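You operate a simulated robot arm through the tools that you are given. There is no shell and no other tool.

Carry out the task below with a simulated robot arm. There is one attempt and no reset: what you move stays moved.

## Task
Fit the teal mat in the open fine drawer and bring the draught to 40 Pa on high fan.
Fine: drawer shut and its catch locked before the fan starts; use the exhaust lever and lock its thumbscrew again.

Only the result counts: the job must be done as asked and must still hold three seconds after the hand-in. Knocking over, shifting, dropping, spilling or breaking anything else fails it.

## Robot
A 6-joint arm with a two-finger gripper, fixed in place. Base frame: the origin is at the foot of the arm, x ahead of it, y to its left, z up. Units: m, degrees, N and s.
Its first joint turns from -166.0 to 166.0 degrees. Payload 2.45 kg.
Tool frame: the origin (TCP) lies between the finger pads and is the grasp point; the fingertips stand 0.02 m ahead of it; z points along the fingers, y is the line along which they close. Largest opening 0.14 m; the body of the gripper starts 0.168 m behind the TCP.
Orientation is that of the tool frame in the base frame, as [roll, pitch, yaw] about the fixed x, y, z axes, in that order (R = Rz(yaw) Ry(pitch) Rx(roll)). With the fingers straight down and closing along the base's y, the tool's x points along the base's -x, its y along +y and its z along -z.

## Interface
- The arm moves only by the tool step_arm. Its argument "increments" is a list of rows, each a list of 3 entries, a list of its own where there are three numbers: the shift along the tool's x, y, z in m, then the turn, a rotation vector about the tool's x, y, z in degrees, then the closure, from 0 (fully open) to 1 (shut). In form: [[[dx, dy, dz], [rx, ry, rz], fingers], ...]. A call has 1 to 20 rows; each row is the pose to reach, as a shift and turn from the pose commanded when the call began, along the tool's axes at that moment. Each row takes 0.2 s and may step no farther than 0.05 m and 8.6 degrees from the row before; otherwise, or with a gripper value out of range, the whole call is refused. Where a pose cannot be reached the arm comes as near as it can. A force on the tool above 90 N (or 10 N above the force at the start of the call, whichever is more), or a blocked arm, ends the call early, and 0.2 s more pass. The fingers move at their own pace (about 0.045 m/s each) and stop on an object; they squeeze with about 30 N. The grip force told is the motor's: it shows also when the fingers shut on nothing. Time passes only in rows, and 0.2 s behind the last, so rows that repeat a pose let the fingers close. It gives the time, the measured TCP pose, the force on the tool (base axes), the opening and the grip force at its end, in the units of the frame above (readings bear some noise), with the torque about the TCP (base axes, N m) and any sound that the robot's microphone picked up, and new pictures: "pictures" is both (left out), scene, wrist or none.
- Cameras (640 x 400 px; columns grow to the right, rows downward): "scene" is fixed at [0.3997, 0.4994, 1.4752]; the picture's right is [-0.81, -0.59, 0.00], its down [-0.25, 0.35, -0.90] and it looks along [0.53, -0.73, -0.43] (base axes); focal length 258 px, centre (320, 200). "wrist" rides on the gripper at [0.078, 0.011, -0.209] in the tool frame; the picture's right is [-0.14, 0.99, 0.00], its down [-0.92, -0.13, -0.37] and it looks along [-0.36, -0.05, 0.93] (tool axes); focal length 280 px, centre (320, 200).
- measure_at(camera, pixels): for up to 12 pixels [column, row] of the newest picture of that camera ("zoom" is the newest enlarged one), the place [x, y, z] in the base frame of the surface seen there, good to about 0.002 m. The clock stands still meanwhile.
- close_up(camera, box): a new picture of the part [left, top, right, bottom] of that camera's present view, enlarged. The clock stands still meanwhile.
- job_done(): hands the job in; it is judged then, once.

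Leave the gripper open and the arm clear of the work at the hand-in unless told otherwise.

The tools are called after ">>>" by a JSON object that holds its "api" and its "payload". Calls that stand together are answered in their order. step_arm: Moves the arm, as the interface text tells. Its arguments: {"type":"object","properties":{"increments":{"type":"array"},"pictures":{"type":"string","enum":["both","scene","wrist","none"]}},"required":["increments"]} The other tools are called the same way: measure_at (camera, pixels) gives the place of the surface under pixels of a picture; close_up (camera, box) takes an enlarged picture of a part of a camera's view; job_done () hands the job in.

At the start:

```text
clock: 0.0
tool_pos: [0.5772, -0.3807, 1.3568]
ee_rot: [180.0, 0.0, -179.9]
wrist_force: [-0.1, 0.0, -0.4]
wrist_torque: [0.0, -0.01, 0.0]
finger_gap: 0.14
grip_force: 0.0
```

scene: 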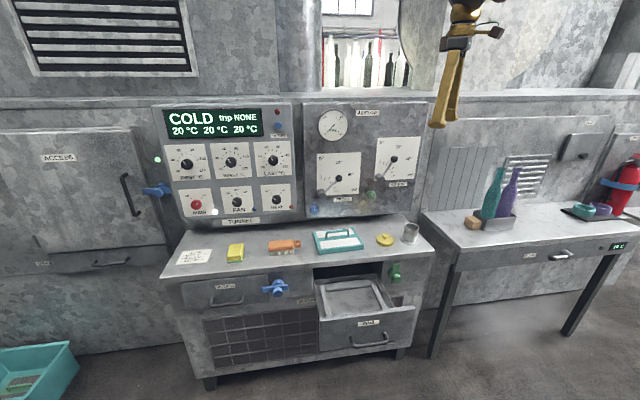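
wrist: 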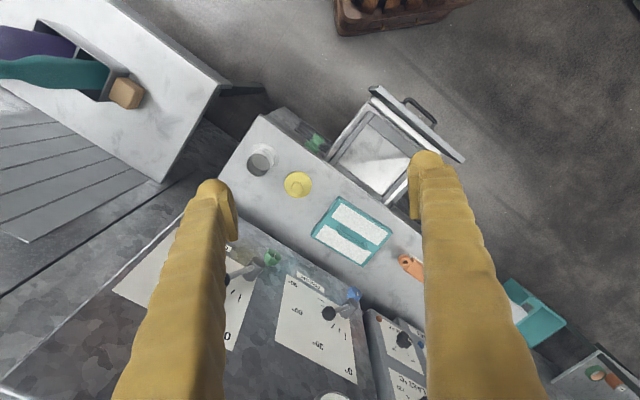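

The scene shows a control panel with dials, a bench with a teal-framed mat at about (338,241), and an open drawer at about (355,300). I'll enlarge those parts to read the labels.

>>> {"api": "close_up", "payload": {"camera": "scene", "box": [150, 90, 300, 230]}}

>>> {"api": "close_up", "payload": {"camera": "scene", "box": [295, 90, 435, 225]}}

>>> {"api": "close_up", "payload": {"camera": "scene", "box": [160, 215, 440, 390]}}

>>> {"api": "close_up", "payload": {"camera": "scene", "box": [420, 90, 640, 280]}}

```text
2.86 times, centred on (225, 160) of scene
```

zoom: 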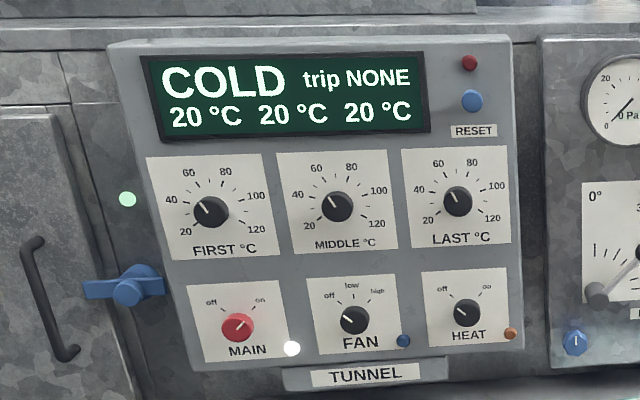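

```text
2.96 times, centred on (365, 158) of scene
```

zoom: 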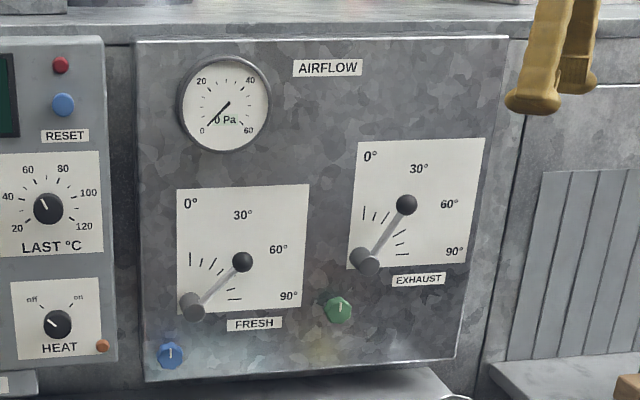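

```text
2.29 times, centred on (300, 302) of scene
```

zoom: 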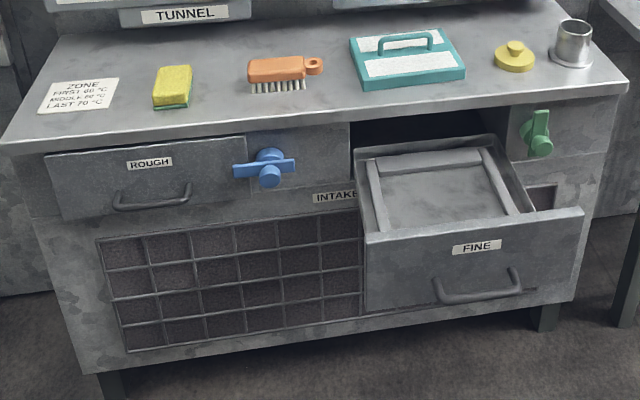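

```text
2.11 times, centred on (530, 185) of scene
```

zoom: 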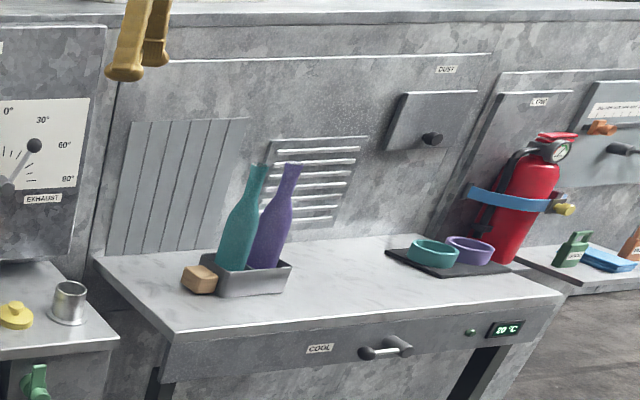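

The drawer "FINE" is open. Its catch is green and the FINE mat frame has a handle. On the airflow panel there is a green thumbscrew by EXHAUST and a blue one by FRESH. Now I'll measure the bench parts in the scene picture.

>>> {"api": "measure_at", "payload": {"camera": "scene", "pixels": [[315, 232], [355, 229], [363, 248], [320, 254], [326, 235], [349, 231], [337, 234], [180, 275], [420, 250], [395, 268], [392, 280], [398, 281]]}}

>>> {"api": "measure_at", "payload": {"camera": "scene", "pixels": [[320, 322], [415, 308], [320, 284], [375, 278], [330, 318], [353, 345], [388, 340], [370, 344], [358, 303], [340, 292], [372, 288], [385, 305]]}}

>>> {"api": "measure_at", "payload": {"camera": "scene", "pixels": [[388, 178], [402, 159], [337, 193], [347, 178], [370, 195], [314, 210], [410, 150], [380, 150], [333, 126], [236, 202], [188, 163], [197, 205]]}}

>>> {"api": "close_up", "payload": {"camera": "scene", "box": [300, 220, 420, 295]}}

>>> {"api": "close_up", "payload": {"camera": "scene", "box": [350, 125, 430, 215]}}

>>> {"api": "close_up", "payload": {"camera": "scene", "box": [300, 270, 430, 360]}}

```text
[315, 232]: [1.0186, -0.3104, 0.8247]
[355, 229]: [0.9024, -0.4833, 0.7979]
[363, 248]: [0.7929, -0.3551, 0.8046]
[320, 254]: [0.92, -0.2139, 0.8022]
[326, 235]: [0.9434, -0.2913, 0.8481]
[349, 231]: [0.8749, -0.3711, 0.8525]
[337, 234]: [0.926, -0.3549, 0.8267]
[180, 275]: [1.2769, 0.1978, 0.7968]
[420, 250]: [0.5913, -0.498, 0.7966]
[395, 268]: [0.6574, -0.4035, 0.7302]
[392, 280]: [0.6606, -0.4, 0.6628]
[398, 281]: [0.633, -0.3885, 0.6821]
```

```text
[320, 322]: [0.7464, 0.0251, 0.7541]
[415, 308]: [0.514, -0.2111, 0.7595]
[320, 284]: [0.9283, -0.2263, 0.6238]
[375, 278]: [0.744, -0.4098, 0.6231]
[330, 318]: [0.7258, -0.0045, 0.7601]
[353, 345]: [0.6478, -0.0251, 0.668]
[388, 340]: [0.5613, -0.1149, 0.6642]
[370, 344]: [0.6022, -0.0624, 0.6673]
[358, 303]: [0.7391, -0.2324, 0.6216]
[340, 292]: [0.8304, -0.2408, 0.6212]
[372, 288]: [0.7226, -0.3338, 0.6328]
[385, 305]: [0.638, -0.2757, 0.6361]
```

```text
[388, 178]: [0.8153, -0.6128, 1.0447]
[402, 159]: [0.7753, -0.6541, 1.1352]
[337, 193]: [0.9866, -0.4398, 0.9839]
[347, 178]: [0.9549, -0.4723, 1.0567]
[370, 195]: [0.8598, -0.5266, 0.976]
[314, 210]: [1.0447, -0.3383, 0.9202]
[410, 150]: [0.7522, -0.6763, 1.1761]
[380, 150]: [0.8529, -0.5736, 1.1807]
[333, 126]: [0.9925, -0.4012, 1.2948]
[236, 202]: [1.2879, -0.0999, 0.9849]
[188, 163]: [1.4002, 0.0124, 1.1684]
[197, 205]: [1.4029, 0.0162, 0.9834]
```

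```text
5.33 times, centred on (360, 258) of scene
```

zoom: 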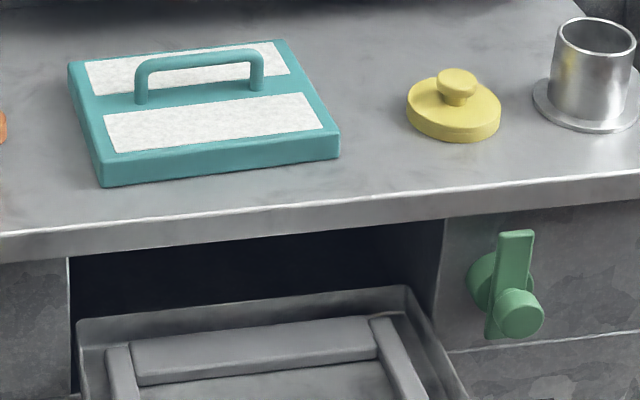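

```text
4.44 times, centred on (390, 170) of scene
```

zoom: 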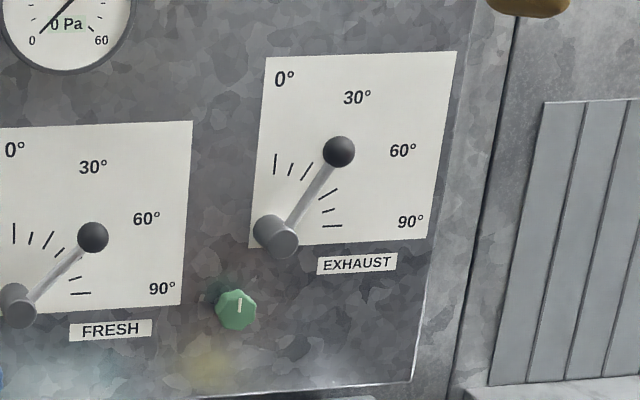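

```text
4.44 times, centred on (365, 315) of scene
```

zoom: 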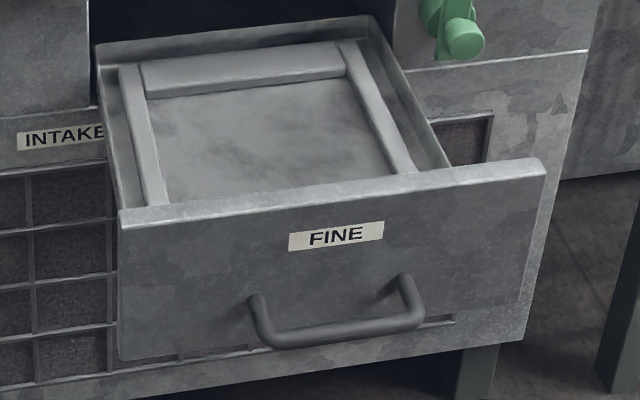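

The wall runs at 45°: rightwards along (-0.707,-0.707) with its outward normal (-0.707,0.707). I'll enlarge the mat in the scene view and then measure finer points on it.

>>> {"api": "close_up", "payload": {"camera": "scene", "box": [300, 220, 380, 270]}}

```text
8.00 times, centred on (340, 245) of scene
```

zoom: 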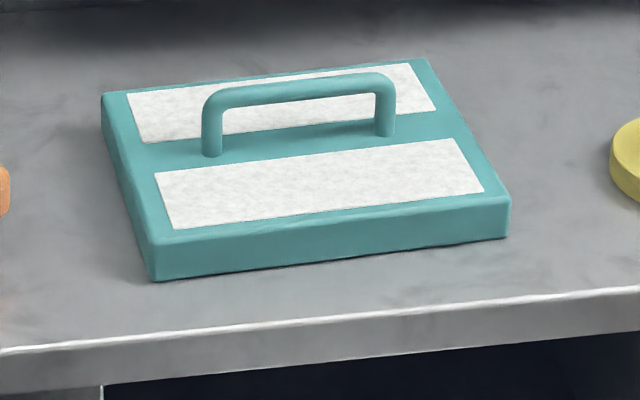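

I'll measure the mat's corners, its handle bar and the bench's front edge in this zoom.

>>> {"api": "measure_at", "payload": {"camera": "zoom", "pixels": [[108, 97], [424, 64], [505, 202], [156, 246], [215, 92], [300, 82], [385, 78], [212, 150], [386, 132], [300, 155], [60, 340], [600, 285]]}}

>>> {"api": "measure_at", "payload": {"camera": "wrist", "pixels": [[330, 198], [390, 235], [362, 264], [312, 232], [298, 183], [260, 157], [500, 150], [380, 110], [400, 170], [340, 160], [450, 160], [345, 235]]}}

```text
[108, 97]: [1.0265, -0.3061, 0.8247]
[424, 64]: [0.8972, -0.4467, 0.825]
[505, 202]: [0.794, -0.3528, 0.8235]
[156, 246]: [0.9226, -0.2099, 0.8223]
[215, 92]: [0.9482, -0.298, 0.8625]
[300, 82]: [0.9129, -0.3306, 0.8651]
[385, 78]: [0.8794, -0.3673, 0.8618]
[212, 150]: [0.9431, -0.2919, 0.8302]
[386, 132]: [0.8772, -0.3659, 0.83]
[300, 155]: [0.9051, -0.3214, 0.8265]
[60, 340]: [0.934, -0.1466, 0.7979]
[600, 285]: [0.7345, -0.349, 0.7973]
```

```text
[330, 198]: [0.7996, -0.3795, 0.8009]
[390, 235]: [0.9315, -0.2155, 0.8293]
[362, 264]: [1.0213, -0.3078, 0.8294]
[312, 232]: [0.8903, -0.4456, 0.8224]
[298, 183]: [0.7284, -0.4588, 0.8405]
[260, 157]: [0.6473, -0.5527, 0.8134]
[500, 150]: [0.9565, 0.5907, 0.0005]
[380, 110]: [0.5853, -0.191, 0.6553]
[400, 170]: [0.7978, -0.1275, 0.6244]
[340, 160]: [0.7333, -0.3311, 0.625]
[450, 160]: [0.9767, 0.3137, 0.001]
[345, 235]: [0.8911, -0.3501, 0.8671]
```

Mat: about 0.19 × 0.14 m, centred near (0.910,-0.329), with its top at z=0.824. The handle bar tops out at z≈0.866, and the mat is turned about 2.5° from the wall. Next I'll zoom in on the drawer pocket.

>>> {"api": "close_up", "payload": {"camera": "scene", "box": [308, 262, 420, 332]}}

```text
5.71 times, centred on (364, 297) of scene
```

zoom: 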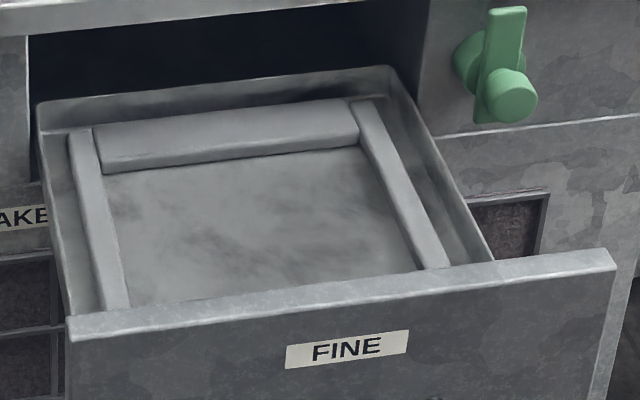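

I'll measure the rails of the pocket, the drawer's front board and the catch here.

>>> {"api": "measure_at", "payload": {"camera": "zoom", "pixels": [[82, 150], [107, 280], [85, 138], [365, 112], [430, 255], [100, 165], [230, 155], [345, 140], [230, 115], [130, 290], [405, 255], [250, 220]]}}

>>> {"api": "measure_at", "payload": {"camera": "zoom", "pixels": [[93, 175], [118, 290], [355, 135], [408, 245], [75, 325], [610, 255], [340, 290], [40, 105], [400, 70], [490, 255], [65, 310], [500, 60]]}}

>>> {"api": "measure_at", "payload": {"camera": "zoom", "pixels": [[512, 95], [505, 15], [482, 115], [470, 60], [495, 60], [560, 60], [440, 100], [560, 170], [10, 60], [600, 100], [522, 95], [490, 100]]}}

```text
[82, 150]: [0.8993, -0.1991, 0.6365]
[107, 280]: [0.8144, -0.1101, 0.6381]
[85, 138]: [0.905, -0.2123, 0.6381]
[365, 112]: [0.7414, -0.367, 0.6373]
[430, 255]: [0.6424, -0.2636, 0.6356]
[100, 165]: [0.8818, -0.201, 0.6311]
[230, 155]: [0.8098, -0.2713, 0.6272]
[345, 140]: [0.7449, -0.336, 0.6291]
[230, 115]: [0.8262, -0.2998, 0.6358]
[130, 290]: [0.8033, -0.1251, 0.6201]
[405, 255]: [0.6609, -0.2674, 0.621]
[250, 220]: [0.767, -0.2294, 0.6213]
```

```text
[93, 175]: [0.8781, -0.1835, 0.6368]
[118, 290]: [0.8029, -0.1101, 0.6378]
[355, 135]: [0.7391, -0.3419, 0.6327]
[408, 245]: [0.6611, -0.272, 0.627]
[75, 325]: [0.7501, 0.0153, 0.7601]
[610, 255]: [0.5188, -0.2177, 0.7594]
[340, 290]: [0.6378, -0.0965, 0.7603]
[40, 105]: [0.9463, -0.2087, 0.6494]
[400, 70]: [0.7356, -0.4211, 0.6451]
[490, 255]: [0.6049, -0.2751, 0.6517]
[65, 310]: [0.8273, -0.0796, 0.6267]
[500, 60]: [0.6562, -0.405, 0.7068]
```

```text
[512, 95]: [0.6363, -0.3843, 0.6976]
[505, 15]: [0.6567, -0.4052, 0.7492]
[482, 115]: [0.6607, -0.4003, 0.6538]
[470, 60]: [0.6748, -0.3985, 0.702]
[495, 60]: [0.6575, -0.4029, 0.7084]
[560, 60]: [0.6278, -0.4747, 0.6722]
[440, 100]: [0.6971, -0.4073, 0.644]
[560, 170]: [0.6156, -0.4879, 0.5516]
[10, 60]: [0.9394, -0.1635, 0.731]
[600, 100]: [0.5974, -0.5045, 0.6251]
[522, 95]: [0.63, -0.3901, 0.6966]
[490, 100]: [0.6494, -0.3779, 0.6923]
```

The drawer pocket runs between rails at u≈-0.487 and -0.277 (along the wall), with the back rail at v≈-0.764. I'll move the open gripper over the drawer, turned about 46° to line up with the wall, and look down from there.

>>> {"api": "step_arm", "payload": {"increments": [[[-0.0187, 0.0155, 0.0257], [0, 0, -4.6], 0], [[-0.0374, 0.031, 0.0514], [0, 0, -9.2], 0], [[-0.0561, 0.0465, 0.0771], [0, 0, -13.8], 0], [[-0.0748, 0.062, 0.1028], [0, 0, -18.4], 0], [[-0.0935, 0.0775, 0.1285], [0, 0, -23], 0], [[-0.1122, 0.093, 0.1542], [0, 0, -27.6], 0], [[-0.1309, 0.1085, 0.1799], [0, 0, -32.2], 0], [[-0.1496, 0.124, 0.2056], [0, 0, -36.8], 0], [[-0.1683, 0.1395, 0.2313], [0, 0, -41.4], 0], [[-0.187, 0.155, 0.257], [0, 0, -46], 0], [[-0.187, 0.155, 0.257], [0, 0, -46], 0]]}}

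```text
clock: 2.4
tool_pos: [0.7646, -0.2252, 1.101]
ee_rot: [-179.9, 0.0, -134.0]
wrist_force: [-0.4, 0.1, -0.4]
wrist_torque: [0.01, 0.01, 0.0]
finger_gap: 0.14
grip_force: 0.2
```

scene: 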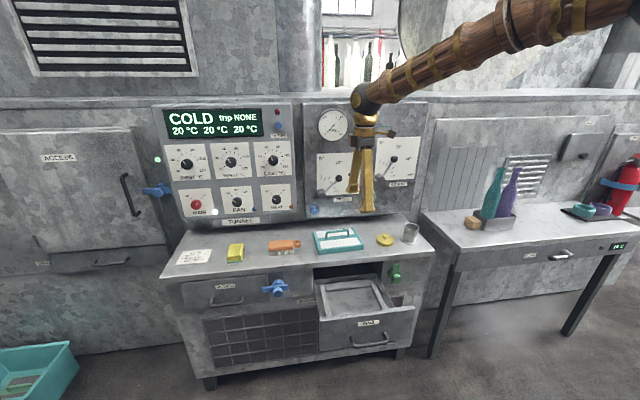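
wrist: 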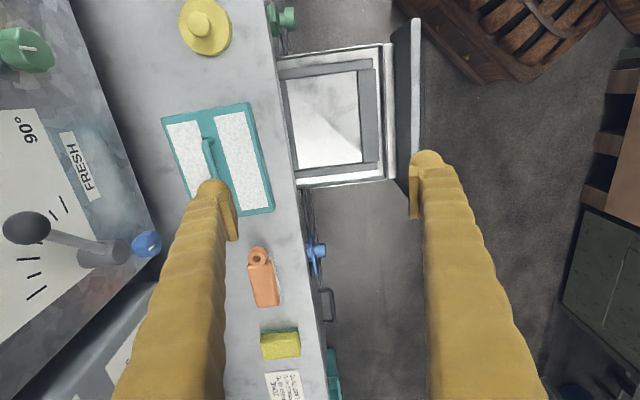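

The wrist view now shows the pocket, with a front rail at about (368,115). I'll zoom in on it.

>>> {"api": "close_up", "payload": {"camera": "wrist", "box": [150, 20, 440, 220]}}

```text
2.00 times, centred on (295, 120) of wrist
```

zoom: 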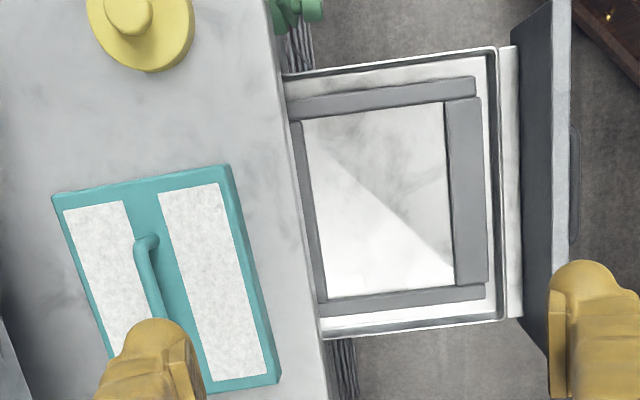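

I'll measure the pocket's inner floor corners, the rail tops and the mat corners in this zoom.

>>> {"api": "measure_at", "payload": {"camera": "zoom", "pixels": [[307, 126], [440, 106], [452, 276], [330, 292], [297, 130], [447, 110], [457, 270], [375, 100], [395, 296], [400, 200], [325, 285], [370, 112]]}}

>>> {"api": "measure_at", "payload": {"camera": "zoom", "pixels": [[56, 198], [228, 168], [276, 378], [150, 243], [160, 300], [312, 200], [560, 60], [540, 200], [495, 200], [505, 180], [280, 100], [322, 330]]}}

```text
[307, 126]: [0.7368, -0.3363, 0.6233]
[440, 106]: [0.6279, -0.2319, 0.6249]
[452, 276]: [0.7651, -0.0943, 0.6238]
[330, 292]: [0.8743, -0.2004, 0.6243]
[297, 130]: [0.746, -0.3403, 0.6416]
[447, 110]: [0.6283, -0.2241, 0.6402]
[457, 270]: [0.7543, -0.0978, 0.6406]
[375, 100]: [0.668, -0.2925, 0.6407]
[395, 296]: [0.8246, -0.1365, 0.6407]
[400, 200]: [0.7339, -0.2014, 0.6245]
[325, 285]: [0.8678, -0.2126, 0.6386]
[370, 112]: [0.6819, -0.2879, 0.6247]
```

```text
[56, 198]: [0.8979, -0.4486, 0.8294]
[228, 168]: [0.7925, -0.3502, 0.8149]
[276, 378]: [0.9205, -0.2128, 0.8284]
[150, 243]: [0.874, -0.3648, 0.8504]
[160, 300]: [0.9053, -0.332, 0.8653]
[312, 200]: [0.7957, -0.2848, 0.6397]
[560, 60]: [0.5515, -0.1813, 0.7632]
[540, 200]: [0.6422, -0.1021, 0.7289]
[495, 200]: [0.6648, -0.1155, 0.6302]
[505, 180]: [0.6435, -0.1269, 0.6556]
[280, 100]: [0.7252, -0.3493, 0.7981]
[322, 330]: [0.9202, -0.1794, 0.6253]
```

Pocket: centre (0.751,-0.216), yaw 45°, about 0.198 × 0.154 m, rail tops at z≈0.640 and floor at 0.6245. Before going down by the panel, I'll measure how far the levers stick out of it.

>>> {"api": "measure_at", "payload": {"camera": "wrist", "pixels": [[25, 228], [45, 230], [95, 252], [145, 243], [25, 48], [60, 150], [105, 190], [70, 240]]}}

>>> {"api": "close_up", "payload": {"camera": "scene", "box": [296, 95, 440, 220]}}

```text
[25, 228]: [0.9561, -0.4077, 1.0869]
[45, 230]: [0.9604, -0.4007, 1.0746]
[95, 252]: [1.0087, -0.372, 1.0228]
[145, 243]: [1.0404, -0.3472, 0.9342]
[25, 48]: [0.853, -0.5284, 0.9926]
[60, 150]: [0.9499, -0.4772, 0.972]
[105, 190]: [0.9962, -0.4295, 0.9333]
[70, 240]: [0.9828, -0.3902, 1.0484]
```

```text
3.20 times, centred on (368, 158) of scene
```

zoom: 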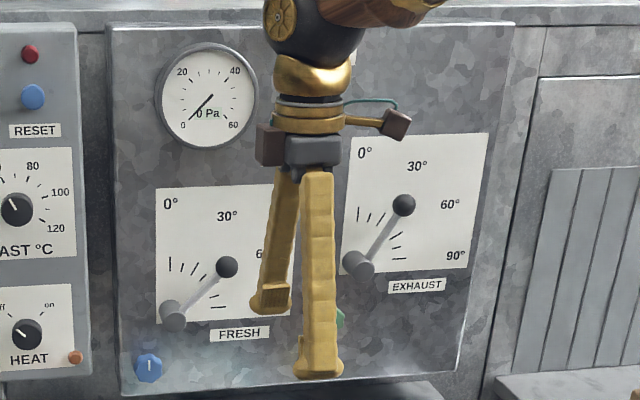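

The FRESH lever ball sticks out to v≈-0.955 at z≈1.08, directly behind the mat handle. I'll tilt the gripper 12° so its body leans away from the wall, half close the fingers, and move to above the handle.

>>> {"api": "step_arm", "payload": {"increments": [[[0, -0.01, 0.0], [4, 0, -0.5], 0.5], [[-0.005, -0.035, 0.02], [8, 0, -1], 0.5], [[-0.01, -0.065, 0.04], [12, 0, -1.5], 0.5], [[-0.015, -0.1, 0.06], [12, -0.16, -1.5], 0.5], [[-0.02, -0.135, 0.08], [12, -0.16, -1.5], 0.5], [[-0.027, -0.16, 0.1], [12, -0.16, -1.5], 0.5], [[-0.027, -0.1766, 0.12], [12, -0.16, -1.5], 0.5], [[-0.027, -0.1766, 0.12], [12, -0.16, -1.5], 0.5]]}}

```text
clock: 4.2
tool_pos: [0.9097, -0.3296, 0.9804]
ee_rot: [-168.0, 0.0, -132.5]
wrist_force: [0.2, 0.6, -0.5]
wrist_torque: [0.0, -0.03, -0.03]
finger_gap: 0.07
grip_force: 0.1
```

scene: 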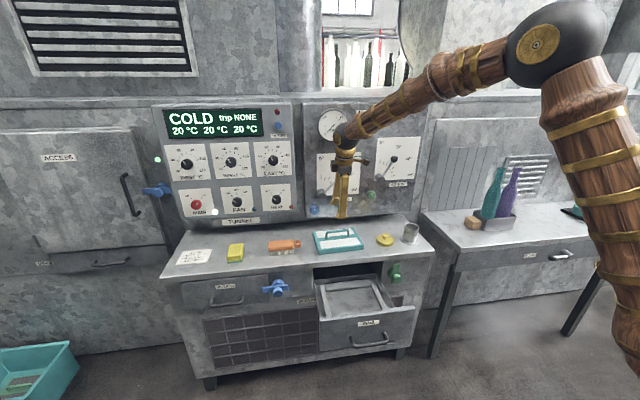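
wrist: 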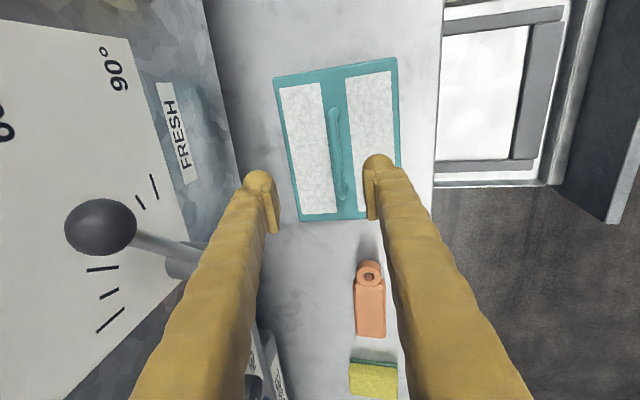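

The bar is at about (333,115)–(346,195) in the wrist view. I'll measure it before going down.

>>> {"api": "measure_at", "payload": {"camera": "wrist", "pixels": [[333, 118], [337, 145], [340, 165], [344, 190], [277, 85], [395, 62], [305, 220], [410, 160]]}}

```text
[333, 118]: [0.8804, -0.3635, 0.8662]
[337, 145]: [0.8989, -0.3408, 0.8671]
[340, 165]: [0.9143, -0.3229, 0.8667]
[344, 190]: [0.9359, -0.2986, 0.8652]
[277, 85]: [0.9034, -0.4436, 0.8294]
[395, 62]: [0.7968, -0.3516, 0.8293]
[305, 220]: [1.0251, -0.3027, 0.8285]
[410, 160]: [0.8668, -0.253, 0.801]
```

The bar is centred near (0.909,-0.331), directly under the TCP. I'll narrow the fingers to 0.042 m and go straight down 0.12 m around the bar.

>>> {"api": "step_arm", "payload": {"increments": [[[0, 0.0, 0.0], [0, 0, 0], 0.7], [[0, 0.0, 0.0], [0, 0, 0], 0.7], [[0, 0.0062, 0.0293], [0, 0, 0], 0.7], [[0, 0.0125, 0.0587], [0, 0, 0], 0.7], [[0, 0.0187, 0.088], [0, 0, 0], 0.7], [[0, 0.0225, 0.1056], [0, 0, 0], 0.7], [[0, 0.0249, 0.1174], [0, 0, 0], 0.7]]}}

```text
clock: 5.8
tool_pos: [0.9099, -0.3287, 0.859]
ee_rot: [-168.0, 0.0, -132.6]
wrist_force: [0.0, -0.7, -0.3]
wrist_torque: [-0.03, 0.02, -0.01]
finger_gap: 0.0421
grip_force: 0.2
```

scene: 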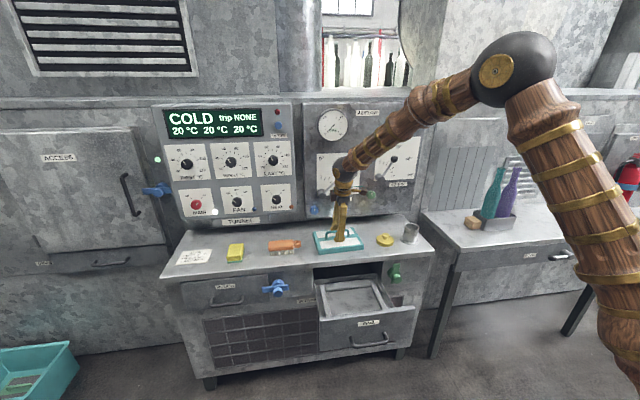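
wrist: 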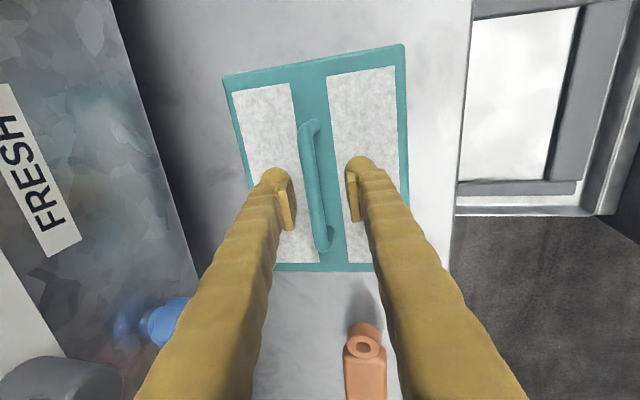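

The fingers straddle the bar with no force on the tool. I'll close on it.

>>> {"api": "step_arm", "payload": {"increments": [[[0, 0, 0], [0, 0, 0], 1], [[0, 0, 0], [0, 0, 0], 1], [[0, 0, 0], [0, 0, 0], 1], [[0, 0, 0], [0, 0, 0], 1]], "pictures": "wrist"}}

```text
clock: 6.8
tool_pos: [0.9102, -0.3275, 0.859]
ee_rot: [-168.0, 0.0, -132.6]
wrist_force: [0.6, 0.2, 1.0]
wrist_torque: [0.0, -0.03, -0.02]
finger_gap: 0.0071
grip_force: 30.0
```

wrist: 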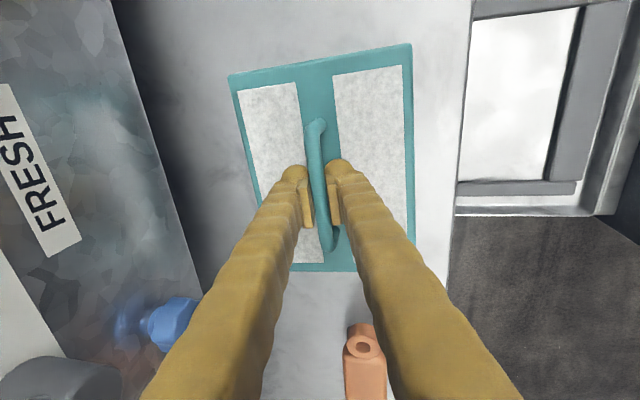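

Gripped: gap 0.007 m, 30 N. I'll lift the mat 0.08 m straight up.

>>> {"api": "step_arm", "payload": {"increments": [[[0, -0.0042, -0.0196], [0, 0, 0], 1], [[0, -0.0083, -0.0391], [0, 0, 0], 1], [[0, -0.0125, -0.0587], [0, 0, 0], 1], [[0, -0.0166, -0.0782], [0, 0, 0], 1], [[0, -0.0166, -0.0782], [0, 0, 0], 1]]}}

```text
clock: 8.0
tool_pos: [0.9103, -0.3283, 0.9409]
ee_rot: [-168.0, 0.0, -132.6]
wrist_force: [0.6, -0.7, -2.3]
wrist_torque: [0.01, -0.01, 0.02]
finger_gap: 0.0069
grip_force: 30.3
```

scene: 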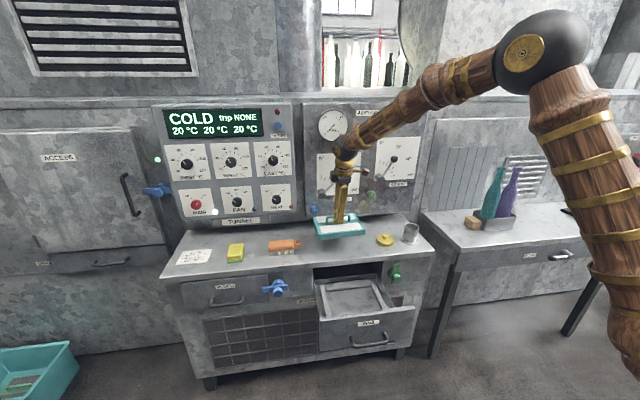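
wrist: 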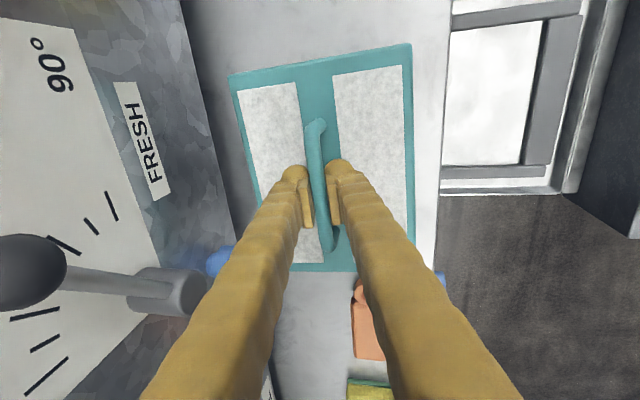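

The lift is clean. I'll measure the held mat's corners from the wrist to find its pose in the hand.

>>> {"api": "measure_at", "payload": {"camera": "wrist", "pixels": [[232, 78], [408, 47], [412, 266], [262, 230], [318, 128], [333, 243], [300, 268], [400, 150], [245, 150]]}}

>>> {"api": "close_up", "payload": {"camera": "scene", "box": [300, 190, 380, 240]}}

```text
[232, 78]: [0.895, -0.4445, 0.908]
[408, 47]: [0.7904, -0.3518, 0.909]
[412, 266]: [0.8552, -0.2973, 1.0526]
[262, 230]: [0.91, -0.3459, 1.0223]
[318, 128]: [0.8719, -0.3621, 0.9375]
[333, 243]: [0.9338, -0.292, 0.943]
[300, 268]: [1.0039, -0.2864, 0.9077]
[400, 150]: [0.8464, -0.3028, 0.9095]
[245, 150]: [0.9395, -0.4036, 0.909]
```

```text
8.00 times, centred on (340, 215) of scene
```

zoom: 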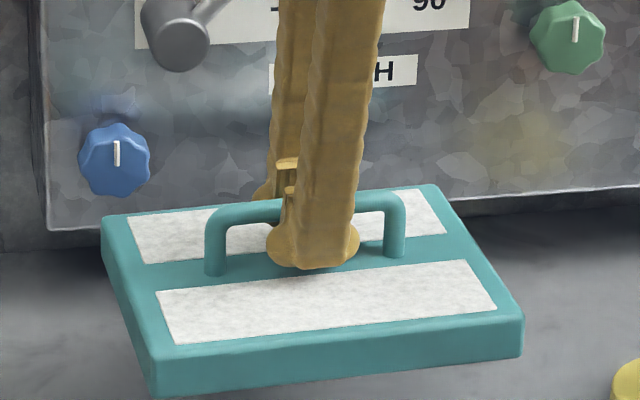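

I'll measure the same corners from the scene zoom.

>>> {"api": "measure_at", "payload": {"camera": "zoom", "pixels": [[107, 222], [433, 190], [515, 318], [156, 362], [215, 217], [392, 200], [300, 300], [330, 350]]}}

```text
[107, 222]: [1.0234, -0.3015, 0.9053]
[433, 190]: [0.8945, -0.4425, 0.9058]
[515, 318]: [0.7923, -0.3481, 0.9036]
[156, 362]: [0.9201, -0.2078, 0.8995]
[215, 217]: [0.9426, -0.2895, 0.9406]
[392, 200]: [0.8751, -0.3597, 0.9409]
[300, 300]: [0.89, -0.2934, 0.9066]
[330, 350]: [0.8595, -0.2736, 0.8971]
```

Held mat yaw is 47.6° and level, and it sits about 3 mm outward of the TCP. I'll carry it over the pocket at z≈0.90 and turn it 2.4° back to the wall's 45°.

>>> {"api": "step_arm", "payload": {"increments": [[[0.0038, 0.0324, 0.0], [0, 0.08, 0.39], 1], [[0.0076, 0.0648, 0.0], [0, 0.16, 0.78], 1], [[0.0113, 0.0973, 0.0], [0, 0.25, 1.17], 1], [[0.0151, 0.1297, 0.0], [0, 0.33, 1.57], 1], [[0.0188, 0.1622, 0.0], [0, 0.42, 1.96], 1], [[0.0226, 0.1946, 0.0005], [0, 0.5, 2.35], 1], [[0.0226, 0.1946, 0.0005], [0, 0.5, 2.35], 1]]}}

>>> {"api": "close_up", "payload": {"camera": "scene", "box": [300, 240, 412, 310]}}

```text
clock: 9.6
tool_pos: [0.7536, -0.2156, 0.8999]
ee_rot: [-168.0, 0.0, -134.9]
wrist_force: [0.8, 0.0, -0.9]
wrist_torque: [-0.04, -0.03, -0.03]
finger_gap: 0.0071
grip_force: 29.9
```

scene: 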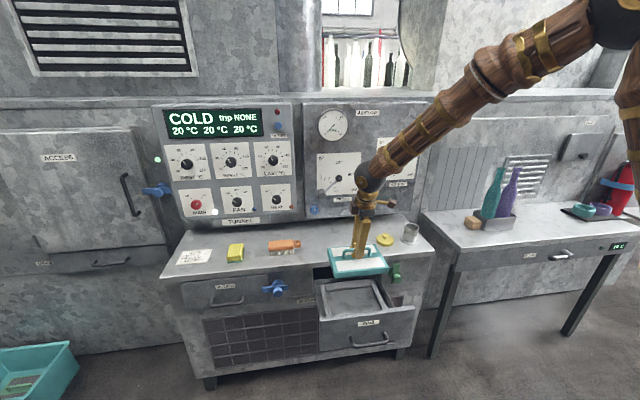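
wrist: 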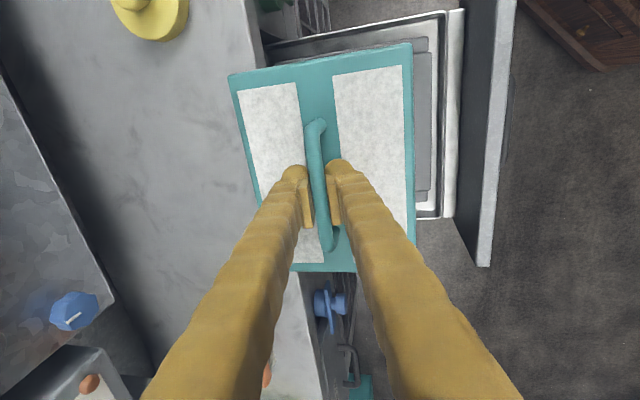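

```text
5.71 times, centred on (356, 275) of scene
```

zoom: 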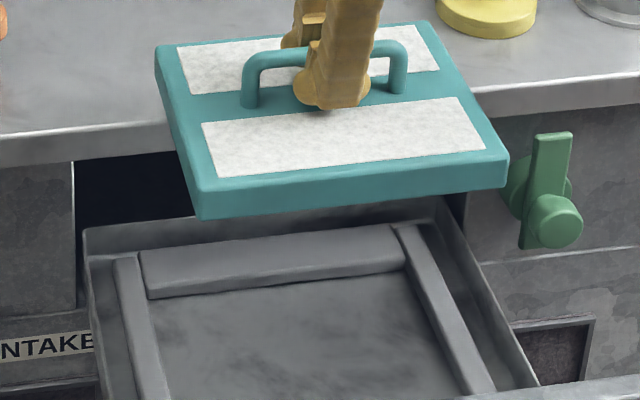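

The mat is over the pocket. I'll lower 0.14 m straight down and check the alignment.

>>> {"api": "step_arm", "payload": {"increments": [[[0, 0.0058, 0.0274], [0, 0, 0], 1], [[0, 0.0116, 0.0548], [0, 0, 0], 1], [[0, 0.0175, 0.0822], [0, 0, 0], 1], [[0, 0.0233, 0.1095], [0, 0, 0], 1], [[0, 0.0291, 0.1369], [0, 0, 0], 1], [[0, 0.0291, 0.1369], [0, 0, 0], 1]]}}

>>> {"api": "close_up", "payload": {"camera": "scene", "box": [308, 252, 420, 322]}}

```text
clock: 11.0
tool_pos: [0.7539, -0.2188, 0.7575]
ee_rot: [-168.0, 0.0, -134.9]
wrist_force: [-2.3, 1.6, -1.4]
wrist_torque: [-0.06, -0.02, 0.26]
finger_gap: 0.0062
grip_force: 30.2
```

scene: 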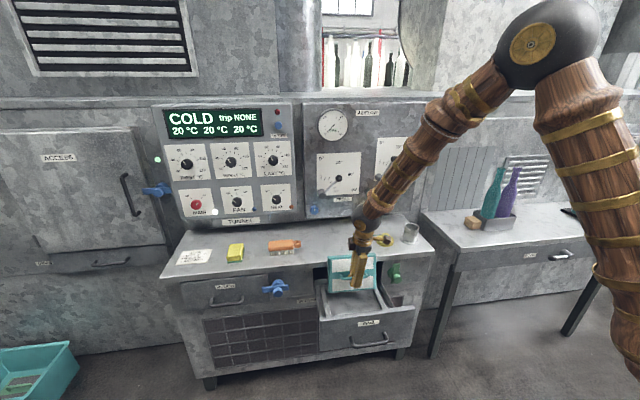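
wrist: 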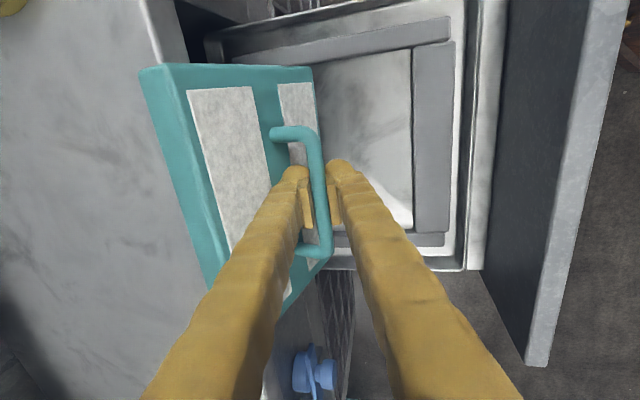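

```text
5.71 times, centred on (364, 287) of scene
```

zoom: 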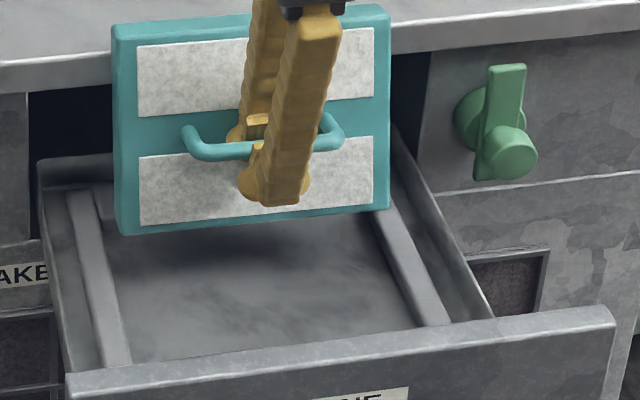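

The mat's back edge caught the bench edge and the mat swung about its bar in the grip. I stop here to measure how it now sits.

>>> {"api": "measure_at", "payload": {"camera": "zoom", "pixels": [[120, 38], [383, 15], [384, 195], [128, 220], [128, 231], [388, 205], [200, 155], [330, 135], [185, 80], [185, 200], [330, 70], [330, 170]]}}

>>> {"api": "measure_at", "payload": {"camera": "zoom", "pixels": [[30, 60], [30, 68], [30, 85], [500, 10], [500, 20], [500, 35], [80, 190], [430, 330], [340, 340], [250, 300], [90, 200], [110, 340]]}}

```text
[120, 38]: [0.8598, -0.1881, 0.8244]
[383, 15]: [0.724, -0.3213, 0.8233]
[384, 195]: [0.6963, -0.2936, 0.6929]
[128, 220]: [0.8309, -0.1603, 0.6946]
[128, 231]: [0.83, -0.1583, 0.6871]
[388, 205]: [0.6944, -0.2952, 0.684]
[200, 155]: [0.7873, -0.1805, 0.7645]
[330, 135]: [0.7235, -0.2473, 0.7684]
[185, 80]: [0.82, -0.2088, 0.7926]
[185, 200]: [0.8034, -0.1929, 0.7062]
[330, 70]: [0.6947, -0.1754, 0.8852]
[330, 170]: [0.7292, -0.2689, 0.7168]
```

```text
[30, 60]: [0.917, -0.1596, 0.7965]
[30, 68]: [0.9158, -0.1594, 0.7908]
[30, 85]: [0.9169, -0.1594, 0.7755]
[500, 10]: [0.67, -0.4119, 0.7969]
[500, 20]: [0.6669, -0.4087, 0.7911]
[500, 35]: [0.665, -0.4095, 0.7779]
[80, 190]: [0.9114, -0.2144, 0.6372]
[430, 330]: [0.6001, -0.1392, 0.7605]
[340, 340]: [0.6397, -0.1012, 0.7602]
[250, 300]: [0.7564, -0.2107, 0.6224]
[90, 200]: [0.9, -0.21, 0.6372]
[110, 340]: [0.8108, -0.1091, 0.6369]
```

The mat now stands at about 73° with its handle facing outward. I'll back it off, lift it 0.10 m, and bring the underside of its lower edge up to the bench corner, so the bench edge can tip it level again.

>>> {"api": "step_arm", "payload": {"increments": [[[0, 0.0059, -0.0012], [0, 0, 0], 1], [[0, -0.0024, -0.0404], [0, 0, 0], 1], [[0, -0.0108, -0.0795], [0, 0, 0], 1], [[0, -0.0253, -0.0999], [0, 0, 0], 1], [[0, -0.038, -0.0975], [0, 0, 0], 1], [[0, -0.038, -0.0975], [0, 0, 0], 1]]}}

>>> {"api": "close_up", "payload": {"camera": "scene", "box": [290, 215, 402, 285]}}

```text
clock: 12.4
tool_pos: [0.767, -0.2299, 0.862]
ee_rot: [-168.0, 0.1, -134.9]
wrist_force: [0.8, 0.4, -1.9]
wrist_torque: [0.1, 0.08, 0.0]
finger_gap: 0.0062
grip_force: 30.2
```

scene: 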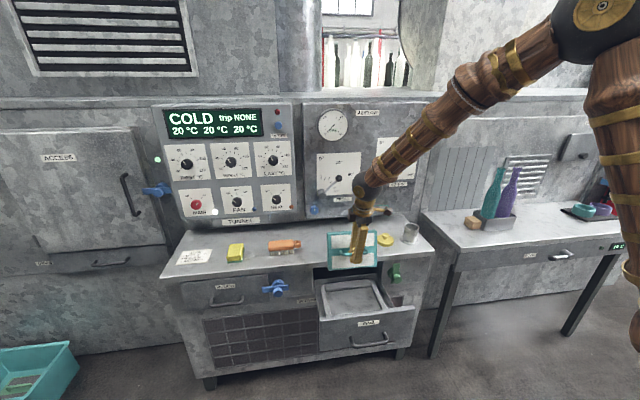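
wrist: 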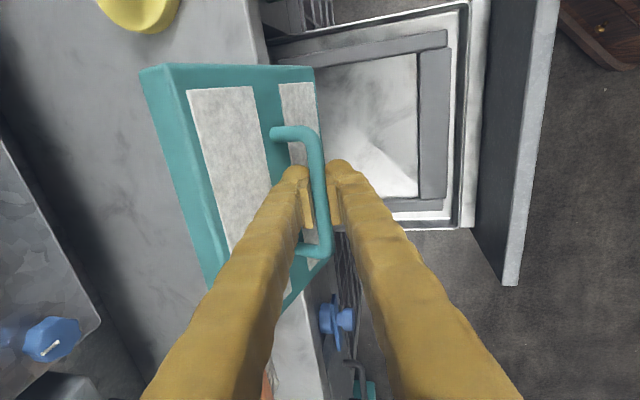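

```text
5.71 times, centred on (346, 250) of scene
```

zoom: 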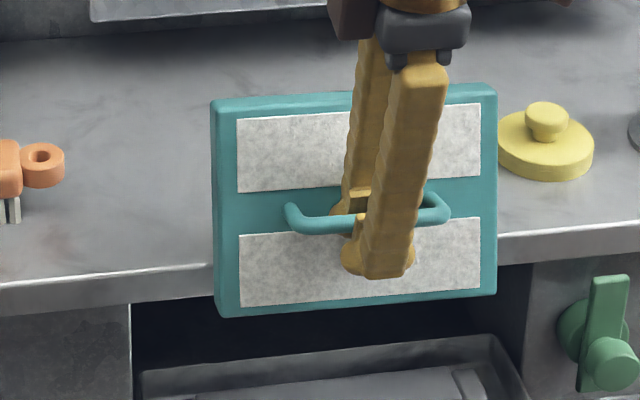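

The mat keeps its tilt. I'll measure its lower edge against the bench corner before tipping it.

>>> {"api": "measure_at", "payload": {"camera": "zoom", "pixels": [[222, 306], [222, 314], [490, 285], [490, 292], [215, 105], [490, 92], [300, 222], [430, 205], [150, 272], [150, 280]]}}

```text
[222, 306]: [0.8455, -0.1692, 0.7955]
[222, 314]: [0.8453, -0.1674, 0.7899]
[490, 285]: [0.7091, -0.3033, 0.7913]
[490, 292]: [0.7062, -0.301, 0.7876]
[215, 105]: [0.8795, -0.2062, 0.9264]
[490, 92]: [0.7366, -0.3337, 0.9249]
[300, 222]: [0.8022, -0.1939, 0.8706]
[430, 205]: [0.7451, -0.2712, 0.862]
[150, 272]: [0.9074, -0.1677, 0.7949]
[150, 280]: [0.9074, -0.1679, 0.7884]
```

The lower edge is about 10–15 mm below the bench top, so it's hooked. I'll push the handle inward along an arc to tip the mat to about 45°, then look.

>>> {"api": "step_arm", "payload": {"increments": [[[0, -0.011, 0.0041], [0, 0, 0], 1], [[0, -0.02, 0.0018], [0, 0, 0], 1], [[0, -0.0288, -0.0005], [0, 0, 0], 1], [[0, -0.0395, -0.0005], [0, 0, 0], 1], [[0, -0.0501, -0.0005], [0, 0, 0], 1], [[0, -0.0501, -0.0005], [0, 0, 0], 1]]}}

>>> {"api": "close_up", "payload": {"camera": "scene", "box": [290, 205, 402, 275]}}

```text
clock: 13.8
tool_pos: [0.8022, -0.2635, 0.8732]
ee_rot: [-168.0, 0.0, -135.0]
wrist_force: [0.9, 1.0, -2.0]
wrist_torque: [0.01, 0.03, 0.0]
finger_gap: 0.0061
grip_force: 30.3
```

scene: 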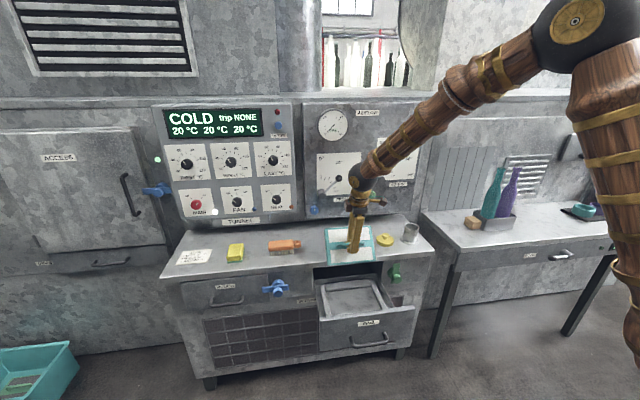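
wrist: 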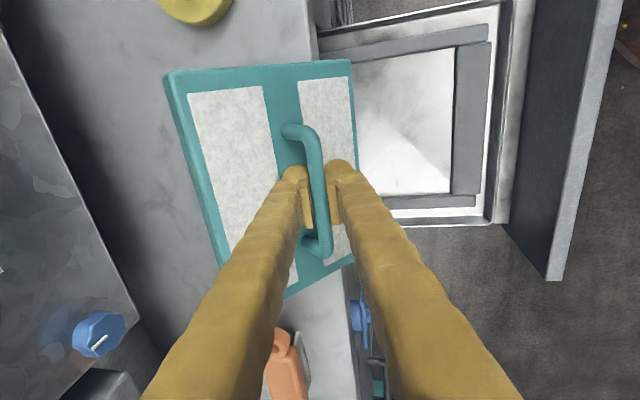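

```text
5.71 times, centred on (346, 240) of scene
```

zoom: 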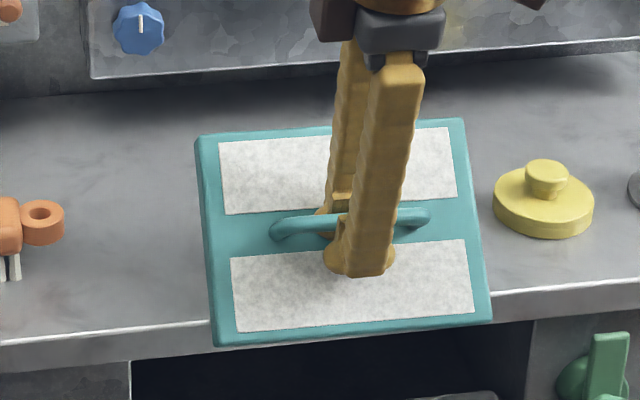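

The mat tips as planned. I'll continue the arc until it lies flat on the bench.

>>> {"api": "step_arm", "payload": {"increments": [[[0, -0.0104, 0.0025], [0, 0, 0], 1], [[0, -0.0207, 0.0056], [0, 0, 0], 1], [[0, -0.03, 0.0105], [0, 0, 0], 1], [[0, -0.0391, 0.0162], [0, 0, 0], 1], [[0, -0.047, 0.023], [0, 0, 0], 1], [[0, -0.0544, 0.03], [0, 0, 0], 1], [[0, -0.0544, 0.03], [0, 0, 0], 1]]}}

>>> {"api": "close_up", "payload": {"camera": "scene", "box": [290, 205, 402, 275]}}

```text
clock: 15.4
tool_pos: [0.8447, -0.3063, 0.8557]
ee_rot: [-168.0, 0.1, -134.9]
wrist_force: [0.3, 0.4, 1.4]
wrist_torque: [-0.07, 0.26, -0.03]
finger_gap: 0.0063
grip_force: 30.3
```

scene: 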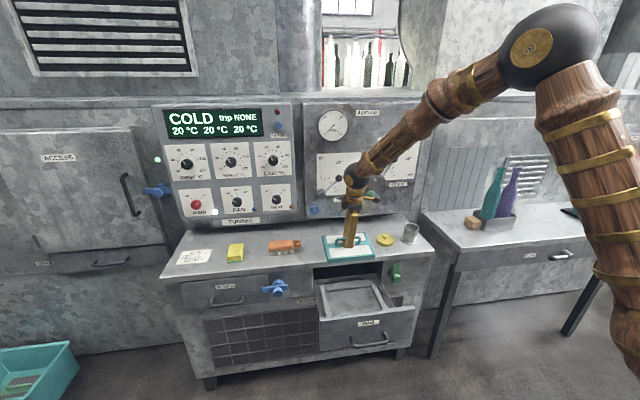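
wrist: 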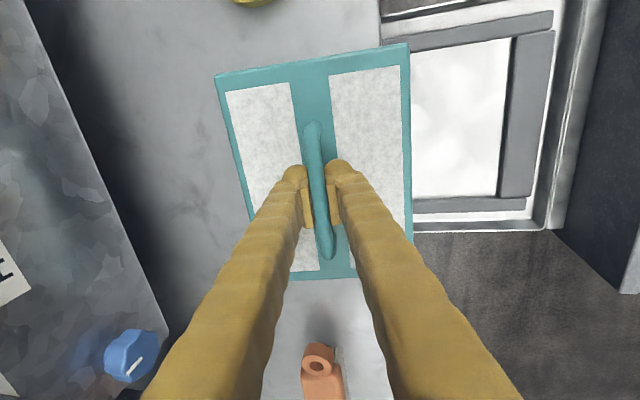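

```text
5.71 times, centred on (346, 240) of scene
```

zoom: 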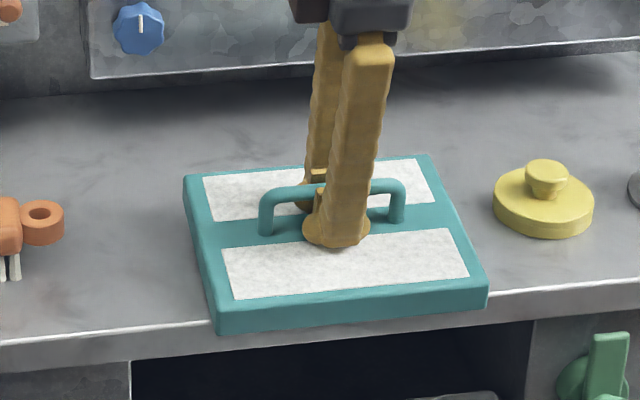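

It's nearly flat on the bench. I'll open slightly to let the mat settle, then grip the bar again.

>>> {"api": "step_arm", "payload": {"increments": [[[0, 0, 0], [0, 0, 0], 0.8], [[0, 0, 0], [0, 0, 0], 0.8], [[0, -0.0004, -0.002], [0, 0, 0], 0.8], [[0, -0.0004, -0.002], [0, 0, 0], 1], [[0, -0.0004, -0.002], [0, 0, 0], 1], [[0, -0.0004, -0.002], [0, 0, 0], 1], [[0, -0.0004, -0.002], [0, 0, 0], 1]]}}

>>> {"api": "close_up", "payload": {"camera": "scene", "box": [306, 220, 386, 270]}}

```text
clock: 17.0
tool_pos: [0.8443, -0.3065, 0.8579]
ee_rot: [-168.0, 0.0, -134.9]
wrist_force: [0.3, 0.3, 1.6]
wrist_torque: [0.02, 0.0, -0.05]
finger_gap: 0.0067
grip_force: 30.0
```

scene: 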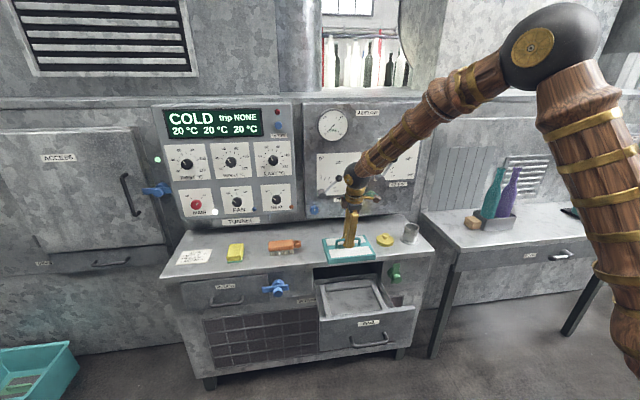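
wrist: 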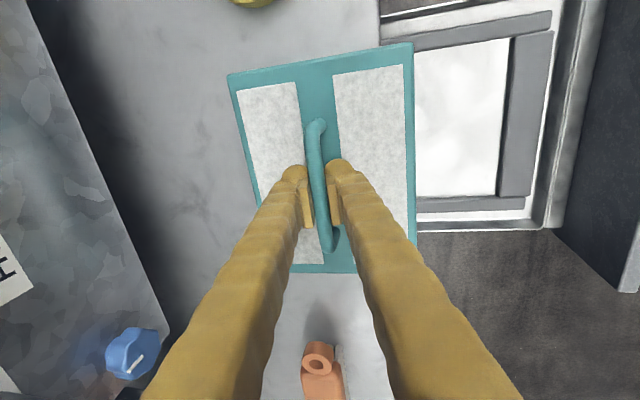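

```text
8.00 times, centred on (346, 245) of scene
```

zoom: 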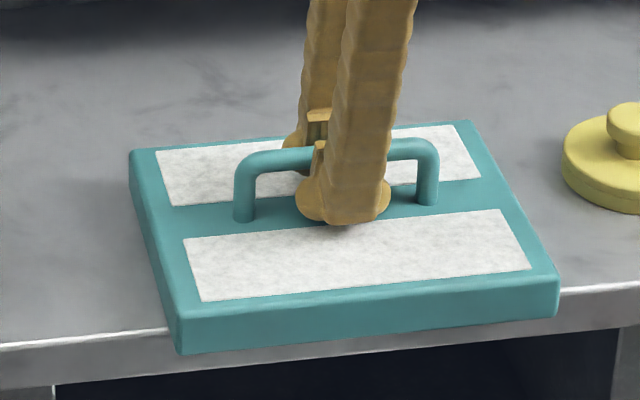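

The mat is gripped flat again. I'll measure its corners against the TCP at (0.8443,-0.3065).

>>> {"api": "measure_at", "payload": {"camera": "zoom", "pixels": [[133, 153], [466, 123], [556, 276], [180, 316], [180, 345], [555, 310], [350, 305], [470, 130], [300, 140], [131, 160]]}}

>>> {"api": "measure_at", "payload": {"camera": "wrist", "pixels": [[229, 77], [411, 44], [416, 264], [320, 122], [442, 55], [505, 45], [498, 192], [418, 200], [290, 270], [325, 180]]}}

```text
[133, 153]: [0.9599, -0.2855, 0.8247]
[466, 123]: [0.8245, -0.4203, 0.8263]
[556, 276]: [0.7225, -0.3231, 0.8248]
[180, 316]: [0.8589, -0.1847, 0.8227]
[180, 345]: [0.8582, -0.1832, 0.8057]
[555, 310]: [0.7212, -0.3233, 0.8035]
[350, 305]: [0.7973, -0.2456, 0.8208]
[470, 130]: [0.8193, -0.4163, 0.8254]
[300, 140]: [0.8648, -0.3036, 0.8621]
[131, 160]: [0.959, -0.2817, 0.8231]
```

```text
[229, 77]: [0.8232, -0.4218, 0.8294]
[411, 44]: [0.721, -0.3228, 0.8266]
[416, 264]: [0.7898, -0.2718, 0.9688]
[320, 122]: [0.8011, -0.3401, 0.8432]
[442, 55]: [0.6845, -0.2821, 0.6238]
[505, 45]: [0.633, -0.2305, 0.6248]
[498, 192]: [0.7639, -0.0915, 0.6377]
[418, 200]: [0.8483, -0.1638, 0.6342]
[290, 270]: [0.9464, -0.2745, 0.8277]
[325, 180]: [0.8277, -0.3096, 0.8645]
```

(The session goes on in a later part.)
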